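You operate a simulated robot arm through the tools that you are given. There is no shell and no other tool.

The job below is to be done with a simulated two-armed robot. You get a single attempt, and the scene is never put back.

## Task
Blow ring 23 dry over the steel wand, then bleed the line.
Fine: set the dry ring on the silver bench; shut the blue pipe lever, watch the gauge fall to zero, then slide the green sleeve down. Where these are worked on the way, their far stop is far enough and under half their travel is too little: blue pipe lever, green sleeve.

It is judged by the outcome, as a careful person would: the job done as asked, and still so three seconds after it is handed in. It fails if anything else is knocked over, pushed out of place, dropped, spilled or broken.

## Robot
Two 6-joint arms with fingered hands on one trunk that stands fixed in place. Base frame: the origin is at the foot of the trunk, x ahead of it, y to its left, z up. Lengths are in mm, angles in rad, forces in N, time in s.
The left shoulder is at [70, 191, 1236], the right one opposite. Each reaches about 983 mm from its shoulder. Payload 4.7 kg a hand.
Tool frame (each hand has its own): the origin (TCP) lies between the finger pads and is the grasp point; the fingertips stand 36 mm ahead of it; z points along the fingers, y is the line along which they close. The gripper opens to 120 mm; its body begins 42 mm behind the TCP. The gripper is a hand of 5 fingers: y runs from the thumb to the fingers, the wrist lies at [-18, -113, -198] in the tool frame, and closing takes about 1.5 s.
Orientation is that of the tool frame in the base frame, as a unit quaternion [x, y, z, w]. With the fingers straight down and the wrist toward the robot, the tool's x, y and z point along [0, 1, 0], [1, 0, 0] and [0, 0, -1] of the base frame.

## Interface
- The arms move only by the tool play_rows. It takes "left_commands", "right_commands" or both (then of equal length, played together; a hand with none holds still); each is a list of rows, each a list of 6 numbers: the shift along the tool's x, y, z in units of 25 mm (1.0 is 25 mm), then the turn, a rotation vector about the tool's x, y, z in units of 8 degrees (1.0 is 8 degrees). In form: [[x, y, z, ax, ay, az], ...]. A call has 1 to 20 rows; each row shifts and turns the commanded pose from where the row before left it, along the tool's axes as they then stand. "left_grip" and "right_grip" are, for a hand that has rows, the closure, from 0 (fully open) to 1 (shut), set as the call begins (left out, the last holds). A call with a number of a shift or a turn outside -1 to 1 is refused whole. Rows are played at 5 a second. More than 50 mm and 0.15 rad between two rows, or a gripper value outside its range, and nothing of the call is played. A pose out of reach is approached as far as the arm can. The call stops where the force on the tool passes 40 N (or 10 N more than at its start, if that is more) or the arm is blocked; 0.2 s more then pass. The fingers move at their own pace (about 45 mm/s each) and stop on an object; they squeeze with about 32 N. The grip force told is the motor's: it shows also when the fingers shut on nothing. Time passes only in rows, and 0.2 s behind the last, so rows that do not move let the fingers close. It gives the time, the measured TCP pose, the force on the tool (base axes), the opening and the grip force at its end, in the units of the frame above (readings bear some noise), with the torque about the TCP (base axes, N m) and any sound that the robot's microphone picked up.
- Cameras (640 x 400 px; columns grow to the right, rows downward): "scene" is now at [126.1, -55.2, 1487.4]; the picture's right is [-0.60, -0.80, 0.00], its down [-0.27, 0.20, -0.94] and it looks along [0.75, -0.56, -0.34] (base axes); focal length 308 px, centre (320, 200). "left" rides on the left gripper at [-73, -91, -143] in its tool frame; the picture's right is [-0.80, -0.28, 0.53], its down [0.53, -0.73, 0.42] and it looks along [0.27, 0.62, 0.74] (tool axes); focal length 234 px, centre (320, 200). "right" rides on the right gripper at [73, -91, -143] in its tool frame; the picture's right is [-0.80, 0.28, -0.53], its down [-0.53, -0.73, 0.42] and it looks along [-0.27, 0.62, 0.74] (tool axes); focal length 234 px, centre (320, 200). There is no depth. A picture from a camera that has moved, and an enlarged one, comes with that camera's place and axes in the base frame and with its lens.
- camera(camera): a new picture of that camera. The clock stands still meanwhile.
- raise_lower(by): slides the trunk up (or, below 0, down) by that many mm; the arms and the scene camera ride with it, the base frame stays. It gives what a move gives, with no picture.
- finger_targets(index, middle, ring, little, thumb_bend, thumb_turn, hand): sets how far each is bent, from 0 (flat) to 1 (curled in); at 0.3 the hand is open as for a grip, at 0.7 the pads meet at the TCP. One left out holds its place. A second passes; each finger stops where it meets its share of the squeeze, and holds until it gets a number again. A gripper value or a shape takes the hand back. It gives what a move gives, with no picture; readings hold the bend of each and the force on index, middle, ring, little, thumb and palm. thumb_turn goes from beside the hand (0) to across from the fingers (1), as for a grip.
- preshape(shape, hand): the hand has 5 fingers and takes this shape, open, in about a second: jaw (thumb against the fingers, like two jaws); tri (thumb and two fingers); tip (a fingertip pinch); poke (one finger out to press); point (the index stretched); flat (the hand flat); cup (the hand cupped); fist (a fist). The gripper value then closes the fingers along that shape, each until it touches; the sizes above hold for jaw. It gives what a move gives, with no picture.
- aim_head(pan, tilt): turns the head with the scene camera to pan (to the left, within 1.501 rad either way) and tilt (down, from -0.506 to 1.204), counted from straight ahead of the robot. It gives what a move gives.
- enlarge(camera, box): a new picture of the part [left, top, right, bottom] of that camera's present view, enlarged. The clock stands still meanwhile.
- sign_off(): hands the job in; it is judged then, once.

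Places have to be worked out from the pictures, the camera data and where the tool is seen. Open the grippers and draw the arms clear of the work before you hand the job in, unless the task says otherwise.

The tools are called as name(argument=value, ...) on one line, values as JSON. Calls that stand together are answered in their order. play_rows: Moves the arms, as the interface text tells. Its arguments: {"type":"object","properties":{"left_commands":{"type":"array"},"left_grip":{"type":"number"},"right_commands":{"type":"array"},"right_grip":{"type":"number"}},"required":[]} The other tools are called the same way: raise_lower (by) moves the trunk up or down; preshape (shape, hand) gives the hand a shape; finger_targets (index, middle, ring, little, thumb_bend, thumb_turn, hand) moves the fingers one by one; aim_head (pan, tilt) turns the head that bears the scene camera; camera (camera) takes a picture; enlarge (camera, box) takes an enlarged picture of a part of a camera's view; sign_off () hands the job in.

At the start:

```text
time: 0.0
left_tcp_pos: [720.8, -110.7, 1455.2]
left_orientation: [0.707, 0.707, 0.0, 0.0]
left_ft_force: [-0.6, 0.0, -0.2]
left_ft_torque: [-0.01, 0.0, 0.0]
left_width: 119.6
left_finger_force: 0.0
left_shape: jaw
left_bend: [0.3, 0.3, 0.3, 0.3, 0.3, 0.98]
left_finger forces: [0.0, 0.0, 0.0, 0.1, 0.0, 0.0]
right_tcp_pos: [411.4, -508.7, 1429.7]
right_orientation: [0.707, 0.707, 0.0, 0.001]
right_ft_force: [0.4, -0.4, -0.1]
right_ft_torque: [-0.01, 0.03, 0.0]
right_width: 119.9
right_finger_force: 0.0
right_shape: jaw
right_bend: [0.3, 0.3, 0.3, 0.3, 0.3, 0.98]
right_finger forces: [0.1, 0.1, 0.0, 0.1, 0.0, 0.0]
trunk travel left (down, up): [-713.0, 227.0]
head pan, tilt (commanded): [-0.641, 0.344]
```

scene: 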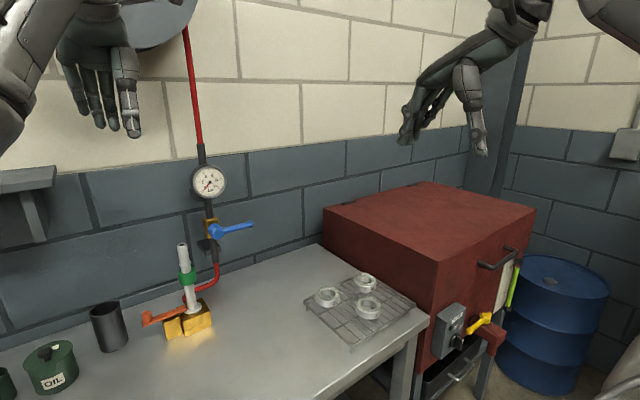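
right: 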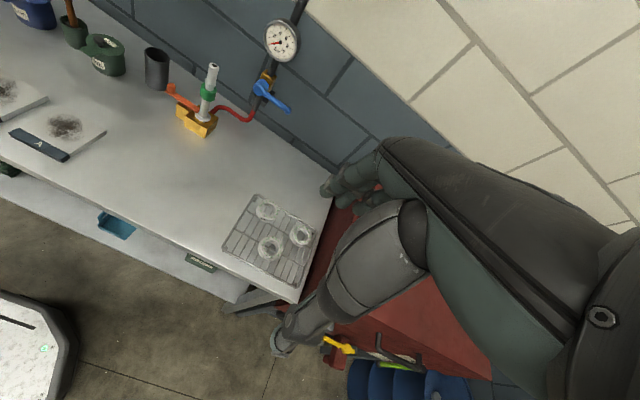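
left: 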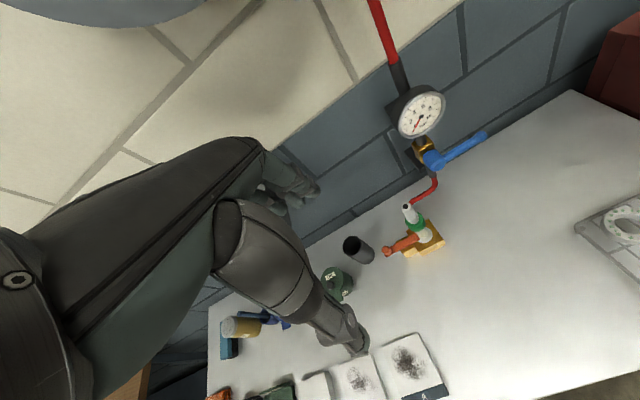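

The scene shows a bench with a gauge, blue lever, an upright wand with a green sleeve on a brass block, an orange lever and three rings on a rack. I enlarge these parts to find out which ring is 23 and how the fittings look.

enlarge(camera="scene", box=[300, 260, 420, 340])

enlarge(camera="scene", box=[120, 140, 280, 350])

enlarge(camera="right", box=[210, 180, 330, 290])

enlarge(camera="left", box=[320, 70, 500, 280])

```text
5.00 times, centred on (360, 300) of scene
camera zoom: at [126.1, -55.2, 1487.4], right [-0.6, -0.8, 0.0], down [-0.27, 0.2, -0.94], along [0.75, -0.56, -0.34], focal length 1540 px, centre (120, -300)
```

zoom: 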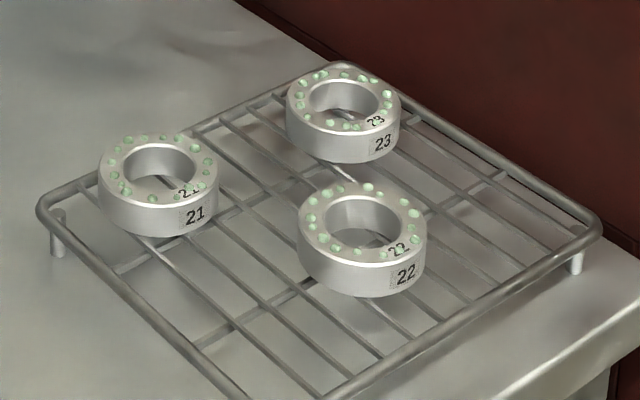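

```text
1.90 times, centred on (200, 245) of scene
camera zoom: at [126.1, -55.2, 1487.4], right [-0.6, -0.8, 0.0], down [-0.27, 0.2, -0.94], along [0.75, -0.56, -0.34], focal length 587 px, centre (549, 114)
```

zoom: 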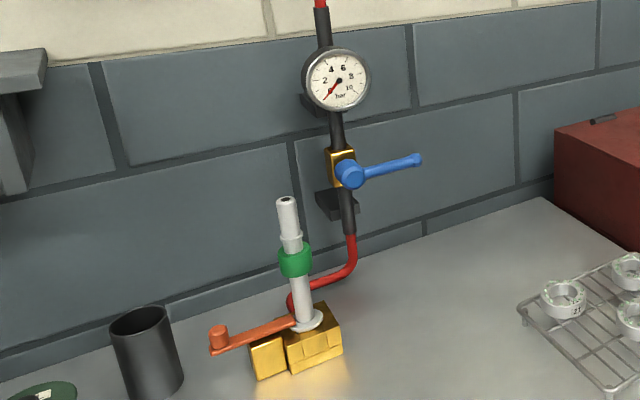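

```text
3.64 times, centred on (270, 235) of right
camera zoom: at [318.8, -435.3, 1573.3], right [0.28, -0.8, 0.53], down [-0.73, -0.53, -0.42], along [0.62, -0.27, -0.74], focal length 852 px, centre (502, 73)
```

zoom: 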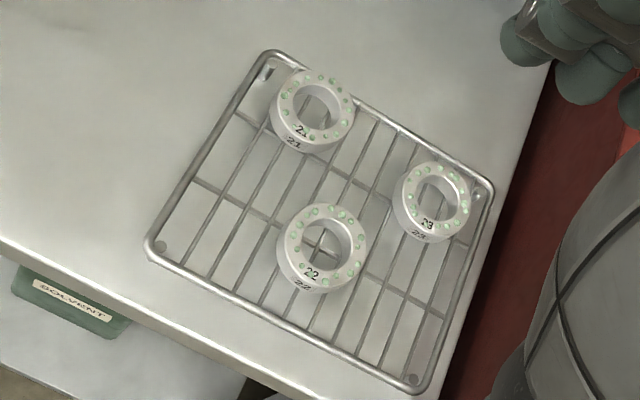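

```text
1.90 times, centred on (410, 175) of left
camera zoom: at [629.6, -184.3, 1598.0], right [-0.28, -0.8, -0.53], down [-0.73, 0.53, -0.42], along [0.62, 0.27, -0.74], focal length 446 px, centre (149, 248)
```

zoom: 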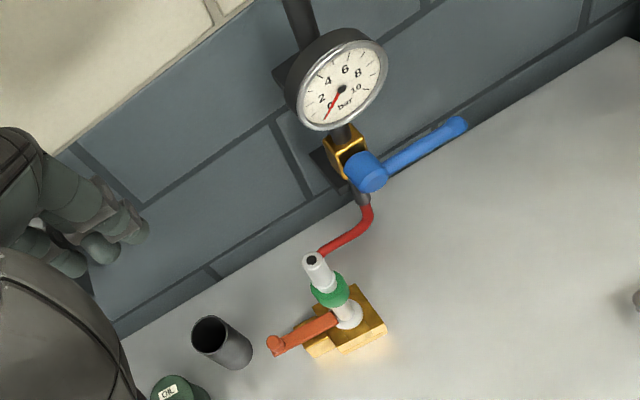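

Ring 23 is the one at the rack's far right corner, and the gauge needle seems to rest near 0 with the blue lever crosswise. I turn the head to view the rest of the bench before deciding on the order.

aim_head(pan=-0.1, tilt=0.6)

camera(camera="scene")

```text
time: 1.0
left_tcp_pos: [722.7, -111.3, 1455.6]
left_orientation: [0.707, 0.707, 0.001, 0.0]
left_ft_force: [-0.2, 0.0, 0.6]
left_ft_torque: [0.03, 0.0, -0.01]
left_width: 119.5
left_finger_force: 0.0
left_shape: jaw
left_bend: [0.3, 0.3, 0.3, 0.3, 0.3, 0.98]
left_finger forces: [0.1, 0.0, 0.0, 0.1, 0.1, 0.0]
right_tcp_pos: [411.2, -507.9, 1429.5]
right_orientation: [0.707, 0.707, 0.0, 0.0]
right_ft_force: [0.4, 0.1, -0.5]
right_ft_torque: [0.0, 0.02, 0.03]
right_width: 119.5
right_finger_force: 0.0
right_shape: jaw
right_bend: [0.3, 0.3, 0.3, 0.3, 0.3, 0.98]
right_finger forces: [0.0, 0.0, 0.0, 0.0, 0.0, 0.0]
trunk travel left (down, up): [-713.0, 227.0]
head pan, tilt (commanded): [-0.099, 0.6]
```

```text
taken
camera scene: at [139.4, -8.3, 1464.0], right [-0.1, -0.99, 0.0], down [-0.56, 0.06, -0.83], along [0.82, -0.08, -0.56], focal length 308 px, centre (320, 200)
```

scene: 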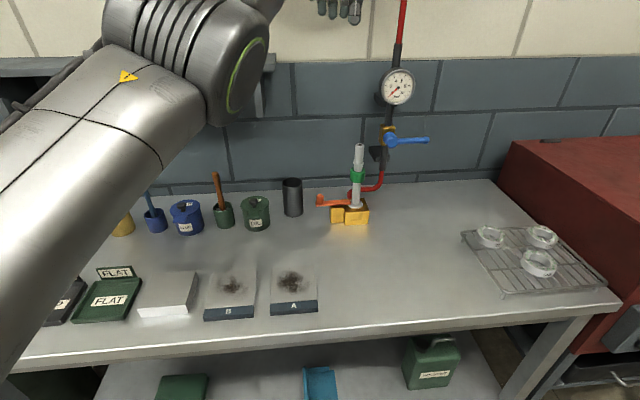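

Ring 23 lies near (680, -635, 949) and the wand near (893, -195) with its tip around z 1110. I zoom in on the wand, the gauge and the labels.

enlarge(camera="scene", box=[300, 130, 410, 240])

enlarge(camera="scene", box=[360, 60, 440, 150])

enlarge(camera="left", box=[360, 190, 460, 270])

enlarge(camera="right", box=[150, 50, 250, 140])

```text
3.64 times, centred on (355, 185) of scene
camera zoom: at [139.4, -8.3, 1464.0], right [-0.1, -0.99, 0.0], down [-0.56, 0.06, -0.83], along [0.82, -0.08, -0.56], focal length 1120 px, centre (193, 254)
```

zoom: 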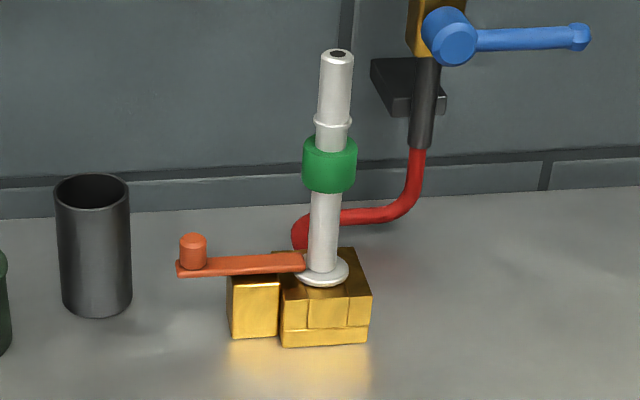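

```text
4.44 times, centred on (400, 105) of scene
camera zoom: at [139.4, -8.3, 1464.0], right [-0.1, -0.99, 0.0], down [-0.56, 0.06, -0.83], along [0.82, -0.08, -0.56], focal length 1369 px, centre (-36, 622)
```

zoom: 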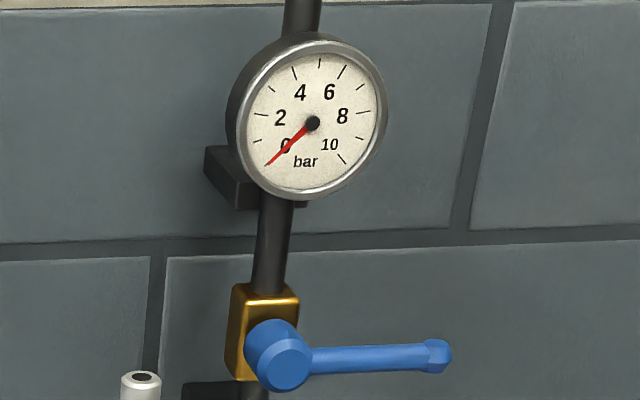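

```text
5.00 times, centred on (410, 230) of left
camera zoom: at [629.6, -184.3, 1598.0], right [-0.28, -0.8, -0.53], down [-0.73, 0.53, -0.42], along [0.62, 0.27, -0.74], focal length 1171 px, centre (-130, 50)
```

zoom: 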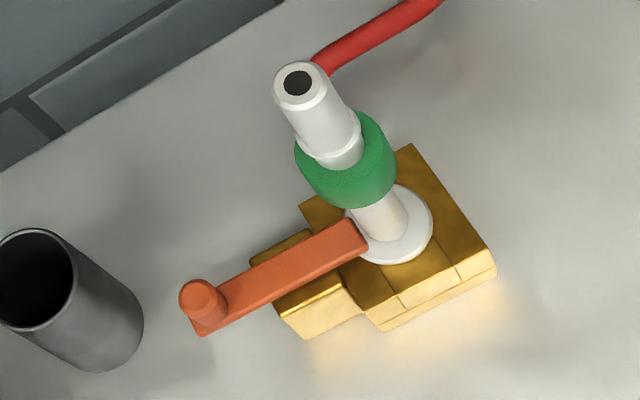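

```text
4.44 times, centred on (200, 95) of right
camera zoom: at [318.7, -435.3, 1573.4], right [0.28, -0.8, 0.53], down [-0.73, -0.53, -0.42], along [0.62, -0.27, -0.74], focal length 1041 px, centre (853, 667)
```

zoom: 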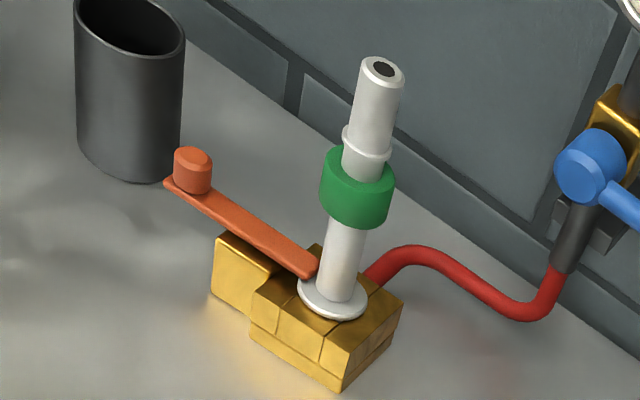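

The wand triangulates to about (875, -188), tip z≈1125. The blue hub is near (951, -299, 1107), its lever pointing right about 100 mm, and the gauge reads 0. I bring the right hand forward to a clear staging spot in front of the lever and look again.

play_rows(right_commands=[[0, 0.9, 0.5, 0, 0, 0], [0, 0.9, 0.5, 0, 0, 0], [0, 0.9, 0.5, 0, 0, 0], [0, 0.9, 0.5, 0, 0, 0], [0, 0.9, 0.5, 0, 0, 0], [0, 0.9, 0.5, 0, 0, 0], [0, 0.9, 0.5, 0, 0, 0], [0, 0.9, 0.5, 0, 0, 0], [0, 0.9, 0.5, 0, 0, 0], [0, 0.9, 0.5, 0, 0, 0]])

aim_head(pan=-0.4, tilt=0.45)

camera(camera="scene")

camera(camera="right")

```text
time: 3.2
left_tcp_pos: [721.7, -111.0, 1454.4]
left_orientation: [0.707, 0.707, 0.001, 0.0]
left_ft_force: [-0.2, -0.1, -0.3]
left_ft_torque: [-0.02, 0.0, 0.0]
left_width: 119.5
left_finger_force: 0.1
left_shape: jaw
left_bend: [0.3, 0.3, 0.3, 0.3, 0.3, 0.98]
left_finger forces: [0.0, 0.0, 0.0, 0.0, 0.0, 0.0]
right_tcp_pos: [604.8, -526.8, 1296.6]
right_orientation: [0.706, 0.708, 0.001, 0.001]
right_ft_force: [0.0, 0.3, -0.1]
right_ft_torque: [0.02, 0.04, 0.01]
right_width: 119.8
right_finger_force: 0.0
right_shape: jaw
right_bend: [0.3, 0.3, 0.3, 0.3, 0.3, 0.98]
right_finger forces: [0.0, 0.0, 0.1, 0.0, 0.0, 0.0]
right hand out of reach, approached as far as the arm can: row 8, 9, 10
trunk travel left (down, up): [-713.0, 227.0]
head pan, tilt (commanded): [-0.099, 0.6]
```

```text
time: 4.0
left_tcp_pos: [720.5, -109.4, 1455.5]
left_orientation: [0.707, 0.707, 0.0, 0.0]
left_ft_force: [0.2, 0.0, -0.4]
left_ft_torque: [-0.01, 0.02, -0.01]
left_width: 119.8
left_finger_force: 0.0
left_shape: jaw
left_bend: [0.3, 0.3, 0.3, 0.3, 0.3, 0.98]
left_finger forces: [0.1, 0.0, 0.0, 0.1, 0.1, 0.0]
right_tcp_pos: [604.9, -525.7, 1299.3]
right_orientation: [0.707, 0.708, 0.001, 0.0]
right_ft_force: [0.8, -0.7, 0.6]
right_ft_torque: [0.04, 0.02, 0.0]
right_width: 119.6
right_finger_force: 0.1
right_shape: jaw
right_bend: [0.3, 0.3, 0.3, 0.3, 0.3, 0.98]
right_finger forces: [0.0, 0.0, 0.0, 0.1, 0.0, 0.0]
trunk travel left (down, up): [-713.0, 227.0]
head pan, tilt (commanded): [-0.4, 0.45]
```

```text
taken
camera scene: at [136.1, -34.9, 1477.5], right [-0.39, -0.92, 0.0], down [-0.4, 0.17, -0.9], along [0.83, -0.35, -0.44], focal length 308 px, centre (320, 200)
```

scene: 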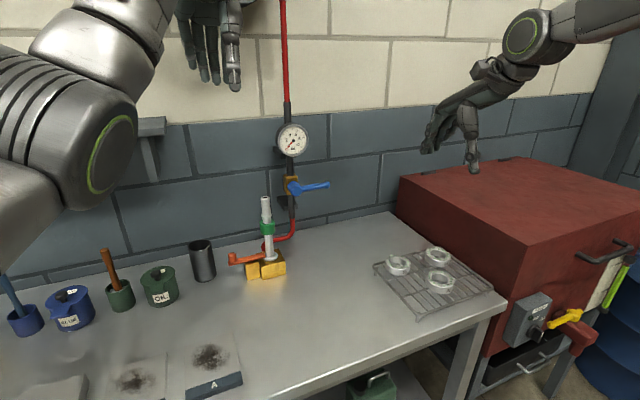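

```text
taken
camera right: at [511.5, -452.9, 1442.2], right [0.28, -0.8, 0.53], down [-0.73, -0.53, -0.43], along [0.62, -0.26, -0.74], focal length 234 px, centre (320, 200)
```

right: 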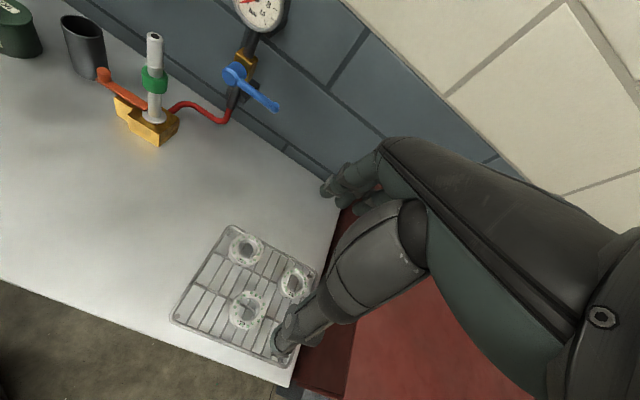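

The fingers-down pose runs out of wrist range so high up, so I turn the right hand until its fingers point at the wall, which suits the lever, and set the poke shape.

play_rows(right_commands=[[0, 0, 0, -0.94, 0, 0], [0, 0, 0, -0.94, 0, 0], [0, 0, 0, -0.94, 0, 0], [0, 0, 0, -0.94, 0, 0], [0, 0, 0, -0.94, 0, 0], [0, 0, 0, -0.94, 0, 0], [0, 0, 0, -0.94, 0, 0], [0, 0, 0, -0.94, 0, 0], [0, 0, 0, -0.94, 0, 0], [0, 0, 0, -0.94, 0, 0], [0, 0, 0, -0.94, 0, 0], [0, 0, 0, -0.94, 0, 0]])

preshape(hand="right", shape="poke")

camera(camera="scene")

camera(camera="right")

```text
time: 6.6
left_tcp_pos: [723.6, -110.5, 1455.2]
left_orientation: [0.707, 0.708, -0.001, 0.0]
left_ft_force: [1.3, 0.5, 0.4]
left_ft_torque: [-0.05, 0.04, -0.04]
left_width: 119.6
left_finger_force: 0.1
left_shape: jaw
left_bend: [0.3, 0.3, 0.3, 0.3, 0.3, 0.98]
left_finger forces: [0.1, 0.1, 0.0, 0.0, 0.0, 0.1]
right_tcp_pos: [612.0, -508.2, 1278.9]
right_orientation: [0.519, 0.506, 0.474, 0.5]
right_ft_force: [0.3, -0.5, -0.3]
right_ft_torque: [0.01, 0.01, 0.0]
right_width: 120.2
right_finger_force: 0.1
right_shape: jaw
right_bend: [0.3, 0.3, 0.3, 0.3, 0.3, 0.98]
right_finger forces: [0.0, 0.0, 0.0, 0.1, 0.0, 0.0]
right hand out of reach, approached as far as the arm can: row 5, 6, 7
trunk travel left (down, up): [-713.0, 227.0]
head pan, tilt (commanded): [-0.4, 0.45]
```

```text
time: 7.5
left_tcp_pos: [720.5, -110.7, 1456.7]
left_orientation: [0.707, 0.707, 0.0, 0.0]
left_ft_force: [0.8, 0.4, -0.8]
left_ft_torque: [0.0, 0.01, 0.01]
left_width: 119.8
left_finger_force: 0.0
left_shape: jaw
left_bend: [0.3, 0.3, 0.3, 0.3, 0.3, 0.98]
left_finger forces: [0.1, 0.1, 0.1, 0.0, 0.0, 0.0]
right_tcp_pos: [609.7, -509.4, 1280.0]
right_orientation: [0.519, 0.505, 0.474, 0.5]
right_ft_force: [0.8, 0.0, -0.1]
right_ft_torque: [-0.02, 0.0, -0.02]
right_width: 0.1
right_finger_force: 0.1
right_shape: poke
right_bend: [0.7, 0.7, 0.99, 0.99, 1.0, 1.0]
right_finger forces: [0.1, 0.0, 0.0, 0.0, 0.0, 0.0]
trunk travel left (down, up): [-713.0, 227.0]
head pan, tilt (commanded): [-0.4, 0.45]
```

```text
taken
camera scene: at [135.8, -35.2, 1477.6], right [-0.39, -0.92, 0.0], down [-0.4, 0.17, -0.9], along [0.83, -0.35, -0.44], focal length 308 px, centre (320, 200)
```

scene: 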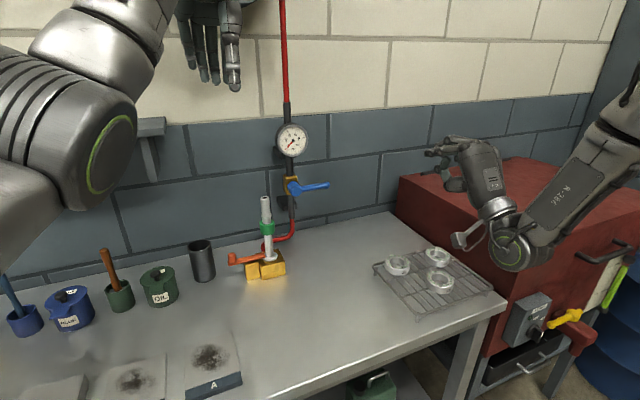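

```text
taken
camera right: at [464.2, -432.2, 1195.9], right [-0.54, -0.78, 0.32], down [0.37, -0.56, -0.75], along [0.76, -0.29, 0.59], focal length 234 px, centre (320, 200)
```

right: 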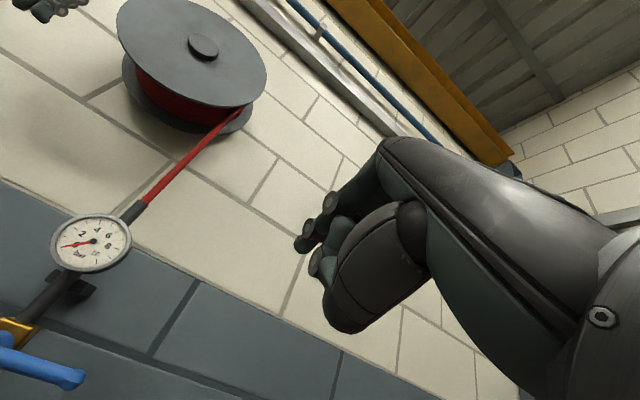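

The hand now faces the wall. Before grasping, I zoom in on the blue lever from both cameras to pin down its end precisely.

enlarge(camera="scene", box=[260, 110, 350, 220])

enlarge(camera="right", box=[0, 200, 160, 400])

enlarge(camera="left", box=[390, 80, 500, 190])

```text
3.64 times, centred on (305, 165) of scene
camera zoom: at [135.8, -35.2, 1477.6], right [-0.39, -0.92, 0.0], down [-0.4, 0.17, -0.9], along [0.83, -0.35, -0.44], focal length 1120 px, centre (374, 327)
```

zoom: 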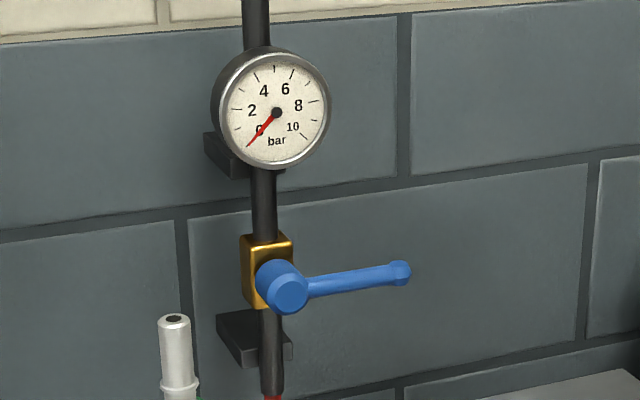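

```text
2.00 times, centred on (80, 300) of right
camera zoom: at [464.2, -432.2, 1195.9], right [-0.54, -0.78, 0.32], down [0.37, -0.56, -0.75], along [0.76, -0.29, 0.59], focal length 468 px, centre (800, 0)
```

zoom: 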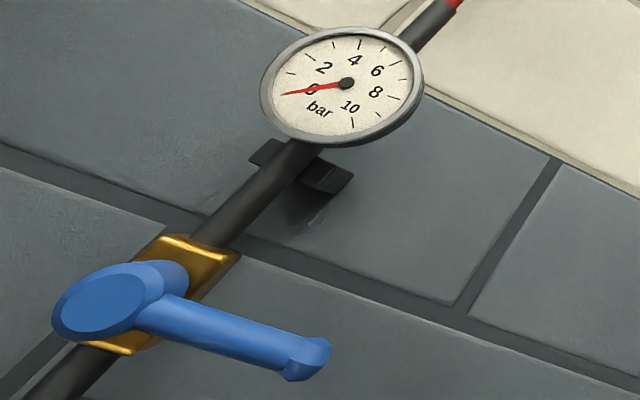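

```text
3.64 times, centred on (445, 135) of left
camera zoom: at [629.3, -184.3, 1598.1], right [-0.28, -0.8, -0.53], down [-0.73, 0.53, -0.42], along [0.62, 0.27, -0.74], focal length 852 px, centre (-134, 436)
```

zoom: 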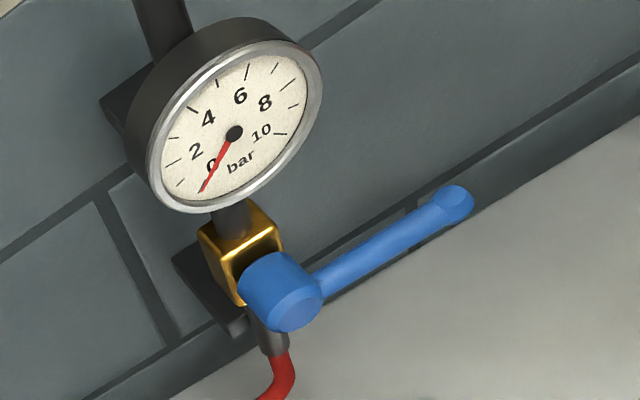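

The lever end is at about (943, -400, 1101), the hub face at (938, -300, 1101), so the lever is horizontal (crosswise) and about 100 mm long. I pitch the hand back so the wrist lies straight behind the grasp, and reopen it as a jaw.

play_rows(right_commands=[[0, 0, 0, 0.85, 0, 0], [0, 0, 0, 0.85, 0, 0], [0, 0, 0, 0.85, 0, 0], [0, 0, 0, 0.85, 0, 0]])

preshape(hand="right", shape="jaw")

```text
time: 8.5
left_tcp_pos: [718.8, -112.9, 1456.6]
left_orientation: [0.707, 0.707, 0.001, 0.0]
left_ft_force: [-0.5, -0.2, 0.4]
left_ft_torque: [0.05, -0.03, 0.02]
left_width: 119.6
left_finger_force: 0.1
left_shape: jaw
left_bend: [0.3, 0.3, 0.3, 0.3, 0.3, 0.98]
left_finger forces: [0.1, 0.1, 0.1, 0.1, 0.1, 0.0]
right_tcp_pos: [609.9, -509.6, 1281.1]
right_orientation: [0.623, 0.602, 0.342, 0.364]
right_ft_force: [0.5, 0.6, -0.1]
right_ft_torque: [0.03, -0.03, 0.02]
right_width: 0.2
right_finger_force: 0.2
right_shape: poke
right_bend: [0.7, 0.7, 0.99, 0.99, 1.0, 1.0]
right_finger forces: [0.1, 0.0, 0.0, 0.0, 0.0, 0.0]
trunk travel left (down, up): [-713.0, 227.0]
head pan, tilt (commanded): [-0.4, 0.45]
```

```text
time: 9.4
left_tcp_pos: [720.7, -111.3, 1455.7]
left_orientation: [0.707, 0.707, 0.0, 0.0]
left_ft_force: [1.2, -0.6, -0.7]
left_ft_torque: [-0.04, 0.0, 0.01]
left_width: 119.7
left_finger_force: 0.2
left_shape: jaw
left_bend: [0.3, 0.3, 0.3, 0.3, 0.3, 0.98]
left_finger forces: [0.1, 0.1, 0.0, 0.0, 0.0, 0.0]
right_tcp_pos: [611.1, -508.2, 1281.0]
right_orientation: [0.622, 0.602, 0.343, 0.365]
right_ft_force: [0.6, 0.3, -0.1]
right_ft_torque: [0.0, 0.02, 0.01]
right_width: 119.9
right_finger_force: 0.1
right_shape: jaw
right_bend: [0.3, 0.3, 0.3, 0.3, 0.3, 0.98]
right_finger forces: [0.0, 0.0, 0.1, 0.0, 0.0, 0.0]
trunk travel left (down, up): [-713.0, 227.0]
head pan, tilt (commanded): [-0.4, 0.45]
```

The hand is pitched properly (fingers forward and 30° down). I now advance to a standoff about 110 mm in front of the blue lever.

play_rows(right_commands=[[0.43, -0.14, 0.923, 0, 0, 0], [0.43, -0.14, 0.923, 0, 0, 0], [0.43, -0.14, 0.923, 0, 0, 0], [0.43, -0.14, 0.923, 0, 0, 0], [0.43, -0.14, 0.923, 0, 0, 0], [0.43, -0.14, 0.923, 0, 0, 0], [0.43, -0.14, 0.923, 0, 0, 0], [0.43, -0.14, 0.923, 0, 0, 0], [0.43, -0.14, 0.923, 0, 0, 0], [0.43, -0.14, 0.923, 0, 0, 0], [0.43, -0.14, 0.923, 0, 0, 0], [0.43, -0.14, 0.923, 0, 0, 0]])

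camera(camera="scene")

camera(camera="right")

camera(camera="left")

```text
time: 12.0
left_tcp_pos: [720.8, -110.9, 1456.3]
left_orientation: [0.707, 0.707, 0.0, 0.0]
left_ft_force: [0.2, 0.4, 0.0]
left_ft_torque: [0.03, 0.02, 0.01]
left_width: 119.7
left_finger_force: 0.1
left_shape: jaw
left_bend: [0.3, 0.3, 0.3, 0.3, 0.3, 0.98]
left_finger forces: [0.0, 0.1, 0.1, 0.0, 0.0, 0.0]
right_tcp_pos: [660.2, -509.6, 1219.0]
right_orientation: [0.622, 0.603, 0.343, 0.364]
right_ft_force: [0.0, -0.2, 0.8]
right_ft_torque: [0.01, 0.01, 0.02]
right_width: 119.6
right_finger_force: 0.0
right_shape: jaw
right_bend: [0.3, 0.3, 0.3, 0.3, 0.3, 0.98]
right_finger forces: [0.1, 0.1, 0.0, 0.0, 0.0, 0.0]
right hand out of reach, approached as far as the arm can: row 3, 4, 5, 6, 7, 8, 9, 10, 11, 12
trunk travel left (down, up): [-713.0, 227.0]
head pan, tilt (commanded): [-0.4, 0.45]
```

```text
taken
camera scene: at [136.1, -35.2, 1477.5], right [-0.39, -0.92, 0.0], down [-0.4, 0.17, -0.9], along [0.83, -0.35, -0.44], focal length 308 px, centre (320, 200)
```

scene: 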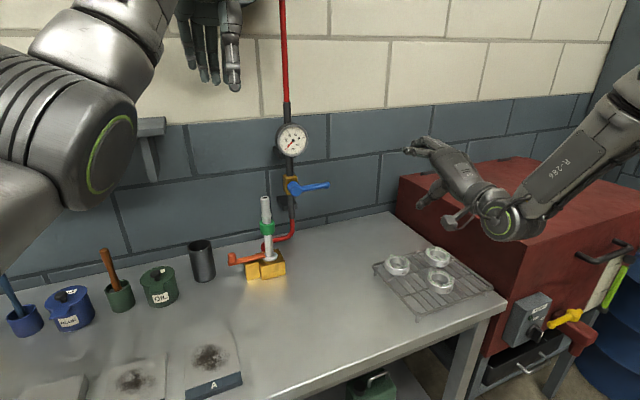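

```text
taken
camera right: at [492.3, -429.7, 1211.2], right [-0.35, -0.78, 0.51], down [-0.02, -0.54, -0.84], along [0.94, -0.3, 0.17], focal length 234 px, centre (320, 200)
```

right: 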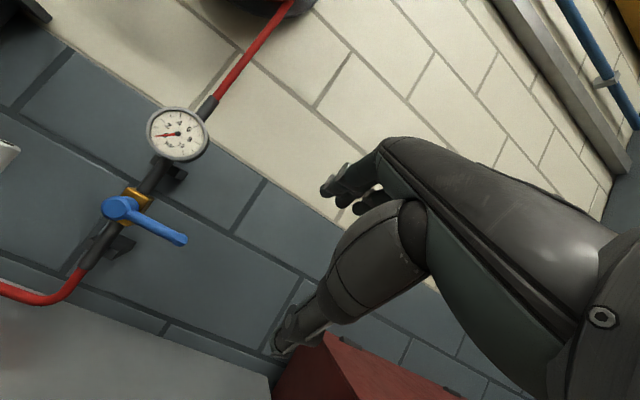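

```text
taken
camera left: at [629.6, -184.3, 1598.0], right [-0.28, -0.8, -0.53], down [-0.73, 0.53, -0.42], along [0.62, 0.27, -0.74], focal length 234 px, centre (320, 200)
```

left: 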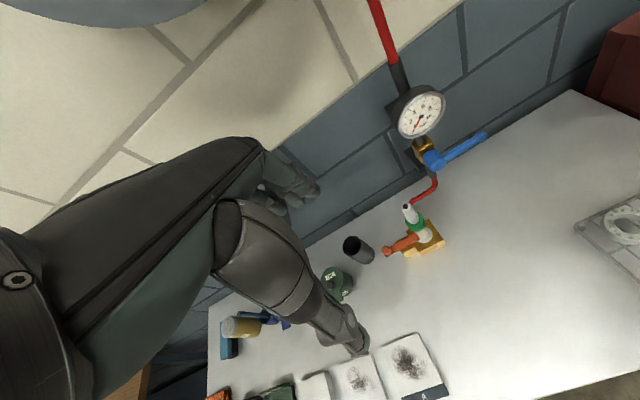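

The right arm stopped short at (660, -510, 1219), so this arm posture meets a limit. I look at how the right arm is folded before choosing another way in.

aim_head(pan=-1.1, tilt=0.3)

camera(camera="scene")

```text
time: 13.0
left_tcp_pos: [722.2, -111.6, 1456.5]
left_orientation: [0.706, 0.708, 0.0, 0.001]
left_ft_force: [0.6, -0.6, 0.2]
left_ft_torque: [-0.01, 0.01, -0.04]
left_width: 119.7
left_finger_force: 0.0
left_shape: jaw
left_bend: [0.3, 0.3, 0.3, 0.3, 0.3, 0.98]
left_finger forces: [0.0, 0.0, 0.1, 0.0, 0.0, 0.0]
right_tcp_pos: [659.9, -510.1, 1219.7]
right_orientation: [0.622, 0.602, 0.343, 0.365]
right_ft_force: [0.1, 0.0, -0.2]
right_ft_torque: [-0.01, 0.02, 0.01]
right_width: 119.8
right_finger_force: 0.1
right_shape: jaw
right_bend: [0.3, 0.3, 0.3, 0.3, 0.3, 0.98]
right_finger forces: [0.0, 0.0, 0.0, 0.0, 0.1, 0.0]
trunk travel left (down, up): [-713.0, 227.0]
head pan, tilt (commanded): [-1.1, 0.3]
```

```text
taken
camera scene: at [94.0, -82.6, 1491.4], right [-0.89, -0.46, 0.0], down [-0.13, 0.26, -0.96], along [0.43, -0.85, -0.3], focal length 308 px, centre (320, 200)
```

scene: 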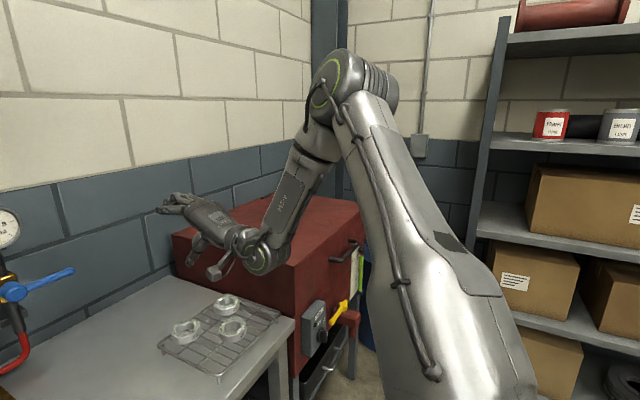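

The elbow is raised out to the right. I send one idle row to learn whether the commanded pose is still out of reach or was reset to where the arm stands.

play_rows(right_commands=[[0, 0, 0, 0, 0, 0], [0, 0, -0.4, 0, 0, 0]])

```text
time: 13.6
left_tcp_pos: [720.3, -110.3, 1456.8]
left_orientation: [0.707, 0.707, 0.001, 0.0]
left_ft_force: [1.3, 0.1, 0.4]
left_ft_torque: [0.02, 0.0, -0.02]
left_width: 119.9
left_finger_force: 0.1
left_shape: jaw
left_bend: [0.3, 0.3, 0.3, 0.3, 0.3, 0.98]
left_finger forces: [0.0, 0.0, 0.0, 0.0, 0.0, 0.1]
right_tcp_pos: [651.2, -509.3, 1222.8]
right_orientation: [0.622, 0.602, 0.342, 0.365]
right_ft_force: [0.3, 0.1, 0.2]
right_ft_torque: [0.01, 0.04, -0.03]
right_width: 120.2
right_finger_force: 0.1
right_shape: jaw
right_bend: [0.3, 0.3, 0.3, 0.3, 0.3, 0.98]
right_finger forces: [0.0, 0.1, 0.1, 0.0, 0.0, 0.1]
trunk travel left (down, up): [-713.0, 227.0]
head pan, tilt (commanded): [-1.1, 0.3]
```

The command restarts from the reached pose. I probe with small moves which direction is limited: first 30 mm toward +x, then check.

play_rows(right_commands=[[0.04, 0.498, 0.866, 0, 0, 0], [0.04, 0.498, 0.866, 0, 0, 0]])

play_rows(right_commands=[[1, -0.01, -0.04, 0, 0, 0], [1, -0.01, -0.04, 0, 0, 0]])

play_rows(right_commands=[[0.01, -0.867, 0.4986, 0, 0, 0], [0.01, -0.867, 0.4986, 0, 0, 0]])

```text
time: 14.2
left_tcp_pos: [719.7, -112.4, 1456.6]
left_orientation: [0.707, 0.707, 0.001, 0.0]
left_ft_force: [-0.6, -0.7, 0.1]
left_ft_torque: [0.01, -0.01, 0.01]
left_width: 119.7
left_finger_force: 0.1
left_shape: jaw
left_bend: [0.3, 0.3, 0.3, 0.3, 0.3, 0.98]
left_finger forces: [0.1, 0.1, 0.1, 0.0, 0.0, 0.0]
right_tcp_pos: [666.6, -514.9, 1234.8]
right_orientation: [0.623, 0.602, 0.341, 0.365]
right_ft_force: [0.4, -0.4, 0.7]
right_ft_torque: [0.03, 0.03, 0.0]
right_width: 119.8
right_finger_force: 0.2
right_shape: jaw
right_bend: [0.3, 0.3, 0.3, 0.3, 0.3, 0.98]
right_finger forces: [0.0, 0.0, 0.0, 0.1, 0.0, 0.0]
right hand out of reach, approached as far as the arm can: row 1, 2
trunk travel left (down, up): [-713.0, 227.0]
head pan, tilt (commanded): [-1.1, 0.3]
```

```text
time: 14.8
left_tcp_pos: [719.8, -111.9, 1454.7]
left_orientation: [0.707, 0.707, 0.0, 0.001]
left_ft_force: [-0.8, 0.1, -0.3]
left_ft_torque: [0.03, -0.03, 0.0]
left_width: 119.7
left_finger_force: 0.1
left_shape: jaw
left_bend: [0.3, 0.3, 0.3, 0.3, 0.3, 0.98]
left_finger forces: [0.0, 0.0, 0.0, 0.0, 0.1, 0.0]
right_tcp_pos: [649.9, -481.4, 1244.2]
right_orientation: [0.622, 0.602, 0.343, 0.365]
right_ft_force: [-0.8, -0.1, 0.4]
right_ft_torque: [0.02, 0.02, 0.01]
right_width: 119.8
right_finger_force: 0.0
right_shape: jaw
right_bend: [0.3, 0.3, 0.3, 0.3, 0.3, 0.98]
right_finger forces: [0.1, 0.0, 0.1, 0.2, 0.0, 0.0]
right hand out of reach, approached as far as the arm can: row 1, 2
trunk travel left (down, up): [-713.0, 227.0]
head pan, tilt (commanded): [-1.1, 0.3]
```

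```text
time: 15.4
left_tcp_pos: [721.1, -111.1, 1455.8]
left_orientation: [0.707, 0.707, -0.001, 0.0]
left_ft_force: [0.4, -0.8, 0.2]
left_ft_torque: [0.02, 0.0, -0.01]
left_width: 119.5
left_finger_force: 0.1
left_shape: jaw
left_bend: [0.3, 0.3, 0.3, 0.3, 0.3, 0.98]
left_finger forces: [0.1, 0.0, 0.1, 0.0, 0.0, 0.0]
right_tcp_pos: [636.6, -494.8, 1203.4]
right_orientation: [0.623, 0.602, 0.342, 0.365]
right_ft_force: [0.8, 0.4, 0.4]
right_ft_torque: [0.01, 0.01, -0.02]
right_width: 120.1
right_finger_force: 0.0
right_shape: jaw
right_bend: [0.3, 0.3, 0.3, 0.3, 0.3, 0.98]
right_finger forces: [0.0, 0.1, 0.1, 0.0, 0.0, 0.0]
right hand out of reach, approached as far as the arm can: row 1, 2
trunk travel left (down, up): [-713.0, 227.0]
head pan, tilt (commanded): [-1.1, 0.3]
```

The arm slides along a limit plane in this pitch. I go back toward fingers-down, which the ring needs anyway, and see what region that orientation allows lower down near the rack.

play_rows(right_commands=[[0, 0, 0, 0.94, 0, 0], [0, 0, 0, 0.94, 0, 0], [0, 0, 0, 0.94, 0, 0], [0, 0, 0, 0.94, 0, 0], [0, 0, 0, 0.94, 0, 0], [0, 0, 0, 0.94, 0, 0], [0, 0, 0, 0.94, 0, 0], [0, 0, 0, 0.94, 0, 0]])

camera(camera="scene")

```text
time: 17.2
left_tcp_pos: [720.1, -111.0, 1455.8]
left_orientation: [0.707, 0.708, 0.001, 0.0]
left_ft_force: [1.2, -0.4, 0.4]
left_ft_torque: [-0.04, 0.0, 0.05]
left_width: 119.7
left_finger_force: 0.1
left_shape: jaw
left_bend: [0.3, 0.3, 0.3, 0.3, 0.3, 0.98]
left_finger forces: [0.0, 0.0, 0.0, 0.0, 0.0, 0.0]
right_tcp_pos: [624.1, -518.5, 1202.9]
right_orientation: [0.715, 0.691, 0.029, 0.103]
right_ft_force: [-2.3, -0.8, -1.5]
right_ft_torque: [0.11, -0.03, -0.08]
right_width: 119.9
right_finger_force: 0.1
right_shape: jaw
right_bend: [0.3, 0.3, 0.3, 0.3, 0.3, 0.98]
right_finger forces: [0.0, 0.0, 0.0, 0.0, 0.0, 0.0]
right hand out of reach, approached as far as the arm can: row 6, 7, 8
trunk travel left (down, up): [-713.0, 227.0]
head pan, tilt (commanded): [-1.1, 0.3]
```

```text
taken
camera scene: at [94.1, -82.4, 1491.4], right [-0.89, -0.45, 0.0], down [-0.13, 0.26, -0.96], along [0.43, -0.85, -0.3], focal length 308 px, centre (320, 200)
```

scene: 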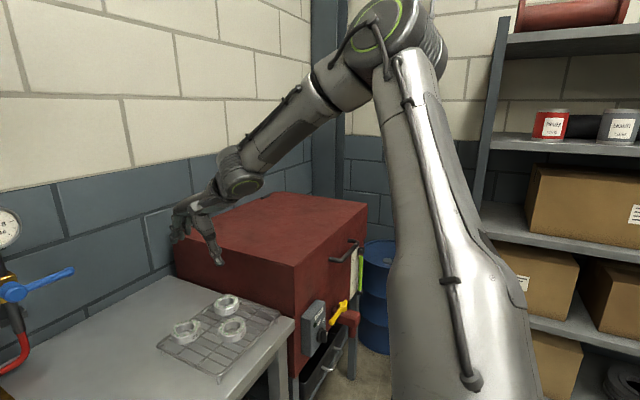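

The wrist again fell short of fingers-down here. I look at both shoulders to understand how the arm's joints are laid out.

aim_head(pan=-1.5, tilt=0.5)

camera(camera="scene")

aim_head(pan=0.6, tilt=0.2)

camera(camera="scene")

```text
time: 18.1
left_tcp_pos: [721.5, -110.2, 1456.2]
left_orientation: [0.707, 0.707, 0.0, 0.0]
left_ft_force: [-0.2, 0.2, -0.8]
left_ft_torque: [-0.02, 0.01, 0.02]
left_width: 119.5
left_finger_force: 0.1
left_shape: jaw
left_bend: [0.3, 0.3, 0.3, 0.3, 0.3, 0.98]
left_finger forces: [0.0, 0.1, 0.0, 0.1, 0.1, 0.0]
right_tcp_pos: [624.9, -519.6, 1202.7]
right_orientation: [0.714, 0.691, 0.028, 0.105]
right_ft_force: [0.4, -0.4, -0.3]
right_ft_torque: [-0.01, 0.02, 0.01]
right_width: 119.6
right_finger_force: 0.1
right_shape: jaw
right_bend: [0.3, 0.3, 0.3, 0.3, 0.3, 0.98]
right_finger forces: [0.1, 0.0, 0.0, 0.0, 0.0, 0.0]
trunk travel left (down, up): [-713.0, 227.0]
head pan, tilt (commanded): [-1.499, 0.499]
```

```text
taken
camera scene: at [58.1, -90.2, 1473.1], right [-1.0, -0.07, 0.0], down [-0.04, 0.48, -0.88], along [0.06, -0.88, -0.48], focal length 308 px, centre (320, 200)
```

scene: 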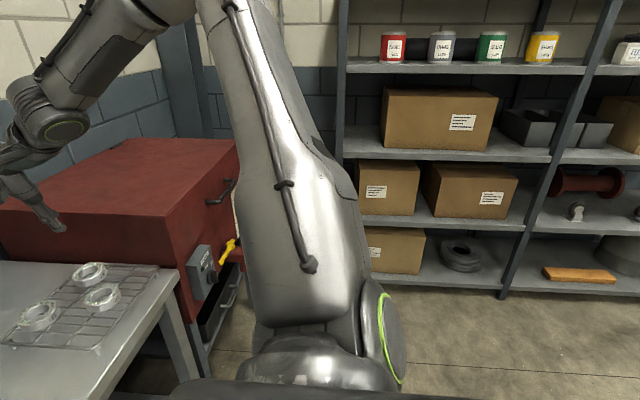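

```text
time: 20.1
left_tcp_pos: [721.5, -110.3, 1454.7]
left_orientation: [0.707, 0.707, 0.0, 0.0]
left_ft_force: [0.2, 0.7, 0.2]
left_ft_torque: [0.0, 0.01, 0.0]
left_width: 119.6
left_finger_force: 0.1
left_shape: jaw
left_bend: [0.3, 0.3, 0.3, 0.3, 0.3, 0.98]
left_finger forces: [0.0, 0.0, 0.1, 0.0, 0.0, 0.1]
right_tcp_pos: [624.7, -518.9, 1200.8]
right_orientation: [0.715, 0.691, 0.029, 0.104]
right_ft_force: [-0.4, -0.1, 0.6]
right_ft_torque: [-0.01, 0.02, 0.02]
right_width: 119.5
right_finger_force: 0.0
right_shape: jaw
right_bend: [0.3, 0.3, 0.3, 0.3, 0.3, 0.98]
right_finger forces: [0.1, 0.0, 0.0, 0.0, 0.0, 0.1]
trunk travel left (down, up): [-713.0, 227.0]
head pan, tilt (commanded): [0.6, 0.201]
```

```text
taken
camera scene: at [128.4, 53.2, 1500.8], right [0.56, -0.83, 0.0], down [-0.16, -0.11, -0.98], along [0.81, 0.55, -0.2], focal length 308 px, centre (320, 200)
```

scene: 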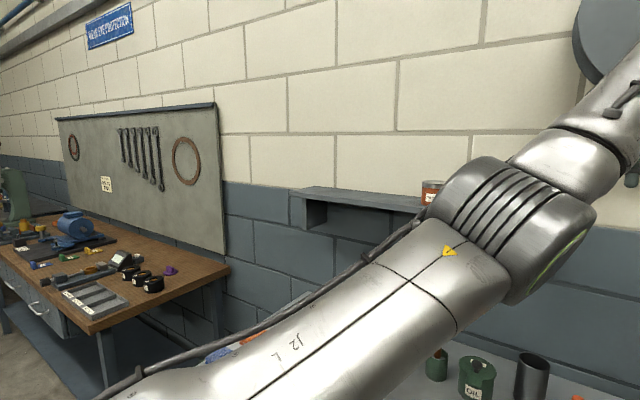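

Left arm shows upper arm low, right arm elbow high. I probe whether the limit is a hand-yaw one: turn the right hand about its finger axis a little and see if that is within reach.

play_rows(right_commands=[[0, 0, -0.4, 0, 0, 0], [0, 0, -0.4, 0, 0, 0.8], [0, 0, 0, 0, 0, 0.8]])

play_rows(right_commands=[[1, 0, 0, 0, 0, 0], [1, 0, 0, 0, 0, 0]])

```text
time: 20.9
left_tcp_pos: [720.2, -110.9, 1454.7]
left_orientation: [0.707, 0.707, 0.0, 0.0]
left_ft_force: [-0.3, 0.4, 0.8]
left_ft_torque: [-0.01, -0.01, -0.01]
left_width: 119.5
left_finger_force: 0.1
left_shape: jaw
left_bend: [0.3, 0.3, 0.3, 0.3, 0.3, 0.98]
left_finger forces: [0.0, 0.1, 0.0, 0.1, 0.1, 0.1]
right_tcp_pos: [610.2, -521.1, 1221.4]
right_orientation: [0.802, 0.59, 0.052, 0.078]
right_ft_force: [-0.8, 0.0, -0.5]
right_ft_torque: [0.0, 0.04, -0.04]
right_width: 119.8
right_finger_force: 0.0
right_shape: jaw
right_bend: [0.3, 0.3, 0.3, 0.3, 0.3, 0.98]
right_finger forces: [0.1, 0.0, 0.0, 0.1, 0.0, 0.1]
right hand out of reach, approached as far as the arm can: row 3
trunk travel left (down, up): [-713.0, 227.0]
head pan, tilt (commanded): [0.6, 0.201]
```

```text
time: 21.5
left_tcp_pos: [720.5, -111.4, 1457.0]
left_orientation: [0.708, 0.707, 0.0, 0.001]
left_ft_force: [0.5, -0.7, 0.6]
left_ft_torque: [0.01, -0.01, -0.01]
left_width: 119.7
left_finger_force: 0.1
left_shape: jaw
left_bend: [0.3, 0.3, 0.3, 0.3, 0.3, 0.98]
left_finger forces: [0.1, 0.0, 0.1, 0.0, 0.1, 0.0]
right_tcp_pos: [591.9, -497.6, 1223.5]
right_orientation: [0.802, 0.589, 0.052, 0.078]
right_ft_force: [-1.0, -0.1, 0.1]
right_ft_torque: [-0.01, 0.01, 0.03]
right_width: 119.8
right_finger_force: 0.1
right_shape: jaw
right_bend: [0.3, 0.3, 0.3, 0.3, 0.3, 0.98]
right_finger forces: [0.0, 0.0, 0.0, 0.0, 0.0, 0.1]
right hand out of reach, approached as far as the arm can: row 1, 2
trunk travel left (down, up): [-713.0, 227.0]
head pan, tilt (commanded): [0.6, 0.201]
```

Turning that way is limited, so I turn the hand the other way (counter-clockwise seen from above) and test moving forward and inward.

play_rows(right_commands=[[0, 0, 0, 0, 0, -0.9], [0, 0, 0, 0, 0, -0.9], [0, 0, 0, 0, 0, -0.9], [0, 0, 0, 0, 0, -0.9], [0, 0, 0, 0, 0, -0.9], [0, 0, 0, 0, 0, -0.9], [0, 0, 0, 0, 0, -0.9]])

play_rows(right_commands=[[0, 1, 0, 0, 0, 0], [0, 1, 0, 0, 0, 0], [0, 1, 0, 0, 0, 0]])

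```text
time: 23.1
left_tcp_pos: [719.6, -112.9, 1456.2]
left_orientation: [0.707, 0.707, 0.002, 0.0]
left_ft_force: [-0.7, -0.1, 1.2]
left_ft_torque: [0.06, -0.04, 0.01]
left_width: 119.8
left_finger_force: 0.0
left_shape: jaw
left_bend: [0.3, 0.3, 0.3, 0.3, 0.3, 0.98]
left_finger forces: [0.1, 0.1, 0.1, 0.0, 0.0, 0.0]
right_tcp_pos: [577.0, -501.3, 1225.5]
right_orientation: [0.475, 0.875, 0.015, 0.094]
right_ft_force: [0.1, -0.1, -0.6]
right_ft_torque: [0.03, -0.04, 0.02]
right_width: 119.9
right_finger_force: 0.0
right_shape: jaw
right_bend: [0.3, 0.3, 0.3, 0.3, 0.3, 0.98]
right_finger forces: [0.1, 0.0, 0.0, 0.0, 0.0, 0.1]
right hand out of reach, approached as far as the arm can: row 7
trunk travel left (down, up): [-713.0, 227.0]
head pan, tilt (commanded): [0.6, 0.201]
```

```text
time: 23.9
left_tcp_pos: [720.4, -110.6, 1455.0]
left_orientation: [0.707, 0.707, 0.0, 0.0]
left_ft_force: [-0.6, 0.6, 0.7]
left_ft_torque: [-0.02, 0.03, -0.01]
left_width: 119.7
left_finger_force: 0.1
left_shape: jaw
left_bend: [0.3, 0.3, 0.3, 0.3, 0.3, 0.98]
left_finger forces: [0.0, 0.1, 0.0, 0.0, 0.0, 0.1]
right_tcp_pos: [575.3, -471.2, 1240.6]
right_orientation: [0.475, 0.875, 0.013, 0.094]
right_ft_force: [0.8, 0.1, 0.2]
right_ft_torque: [0.01, 0.04, 0.04]
right_width: 119.8
right_finger_force: 0.0
right_shape: jaw
right_bend: [0.3, 0.3, 0.3, 0.3, 0.3, 0.98]
right_finger forces: [0.1, 0.0, 0.1, 0.0, 0.1, 0.1]
right hand out of reach, approached as far as the arm can: row 1, 2, 3
trunk travel left (down, up): [-713.0, 227.0]
head pan, tilt (commanded): [0.6, 0.201]
```

The limit seems tied to how far inward the right wrist may swing in this arm posture. I test reach on the outer side by moving toward a hover above ring 23, undoing the yaw as I go.

play_rows(right_commands=[[-0.83, -0.55, 0.07, 0, 0, 0], [-0.83, -0.55, 0.07, 0, 0, 0], [-0.83, -0.55, 0.07, 0, 0, 0], [-0.83, -0.55, 0.07, 0, 0, 0], [0, 0, 0, 0, 0, 0.84], [0, 0, 0, 0, 0, 0.84], [0, 0, 0, 0, 0, 0.84], [0, 0, 0, 0, 0, 0.84], [0, 0, 0, 0, 0, 0.84]])

```text
time: 25.9
left_tcp_pos: [720.8, -109.8, 1455.8]
left_orientation: [0.707, 0.707, 0.0, 0.001]
left_ft_force: [0.0, 0.1, -1.0]
left_ft_torque: [0.03, -0.01, -0.04]
left_width: 119.7
left_finger_force: 0.0
left_shape: jaw
left_bend: [0.3, 0.3, 0.3, 0.3, 0.3, 0.98]
left_finger forces: [0.0, 0.0, 0.1, 0.0, 0.1, 0.0]
right_tcp_pos: [573.7, -568.7, 1239.3]
right_orientation: [0.707, 0.7, 0.039, 0.087]
right_ft_force: [-0.1, 0.5, -0.1]
right_ft_torque: [0.0, 0.01, -0.02]
right_width: 119.8
right_finger_force: 0.0
right_shape: jaw
right_bend: [0.3, 0.3, 0.3, 0.3, 0.3, 0.98]
right_finger forces: [0.0, 0.1, 0.0, 0.1, 0.0, 0.0]
trunk travel left (down, up): [-713.0, 227.0]
head pan, tilt (commanded): [0.6, 0.201]
```

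Free here. I level the fingers to straight down, then push forward toward the ring hover to see how far it goes.

play_rows(right_commands=[[0, 0, 0, 0.64, 0.25, 0], [0, 0, 0, 0.64, 0.25, 0], [-0.6, 0.8, 0.6, 0, 0, 0], [-0.6, 0.8, 0.6, 0, 0, 0], [-0.6, 0.8, 0.6, 0, 0, 0], [-0.6, 0.8, 0.6, 0, 0, 0], [-0.6, 0.8, 0.6, 0, 0, 0], [-0.6, 0.8, 0.6, 0, 0, 0]])

aim_head(pan=-0.8, tilt=0.4)

camera(camera="scene")

camera(camera="right")

```text
time: 27.7
left_tcp_pos: [722.5, -112.0, 1454.9]
left_orientation: [0.706, 0.708, 0.0, -0.001]
left_ft_force: [0.0, -0.3, 1.2]
left_ft_torque: [0.03, -0.04, 0.03]
left_width: 119.9
left_finger_force: 0.1
left_shape: jaw
left_bend: [0.3, 0.3, 0.3, 0.3, 0.3, 0.98]
left_finger forces: [0.1, 0.0, 0.0, 0.1, 0.1, 0.0]
right_tcp_pos: [610.4, -634.4, 1174.5]
right_orientation: [0.711, 0.703, 0.001, -0.002]
right_ft_force: [0.6, 0.4, 0.4]
right_ft_torque: [0.02, -0.01, -0.01]
right_width: 119.7
right_finger_force: 0.1
right_shape: jaw
right_bend: [0.3, 0.3, 0.3, 0.3, 0.3, 0.98]
right_finger forces: [0.0, 0.0, 0.0, 0.1, 0.0, 0.0]
right hand out of reach, approached as far as the arm can: row 5, 6, 7, 8
trunk travel left (down, up): [-713.0, 227.0]
head pan, tilt (commanded): [0.6, 0.201]
```

```text
time: 29.2
left_tcp_pos: [720.7, -112.2, 1454.3]
left_orientation: [0.707, 0.708, 0.0, 0.0]
left_ft_force: [-0.1, 0.5, 0.4]
left_ft_torque: [-0.03, 0.04, 0.0]
left_width: 119.7
left_finger_force: 0.1
left_shape: jaw
left_bend: [0.3, 0.3, 0.3, 0.3, 0.3, 0.98]
left_finger forces: [0.0, 0.0, 0.0, 0.0, 0.0, 0.0]
right_tcp_pos: [610.4, -633.5, 1174.8]
right_orientation: [0.711, 0.704, 0.002, -0.002]
right_ft_force: [0.9, 0.3, 0.0]
right_ft_torque: [0.04, 0.02, -0.01]
right_width: 120.0
right_finger_force: 0.1
right_shape: jaw
right_bend: [0.3, 0.3, 0.3, 0.3, 0.3, 0.98]
right_finger forces: [0.1, 0.1, 0.0, 0.1, 0.0, 0.0]
trunk travel left (down, up): [-713.0, 227.0]
head pan, tilt (commanded): [-0.799, 0.4]
```

```text
taken
camera scene: at [116.2, -65.8, 1482.2], right [-0.72, -0.7, 0.0], down [-0.27, 0.28, -0.92], along [0.64, -0.66, -0.39], focal length 308 px, centre (320, 200)
```

scene: 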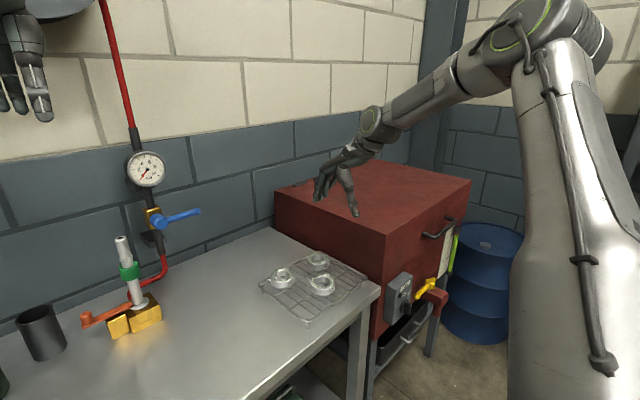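

```text
taken
camera right: at [519.7, -559.7, 1318.7], right [0.27, -0.81, 0.52], down [-0.74, -0.52, -0.43], along [0.62, -0.27, -0.74], focal length 234 px, centre (320, 200)
```

right: 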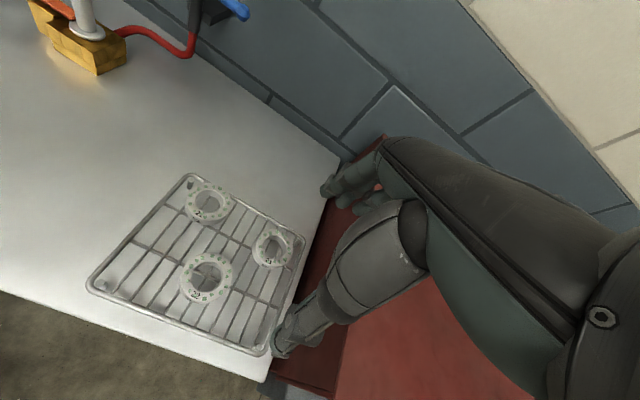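

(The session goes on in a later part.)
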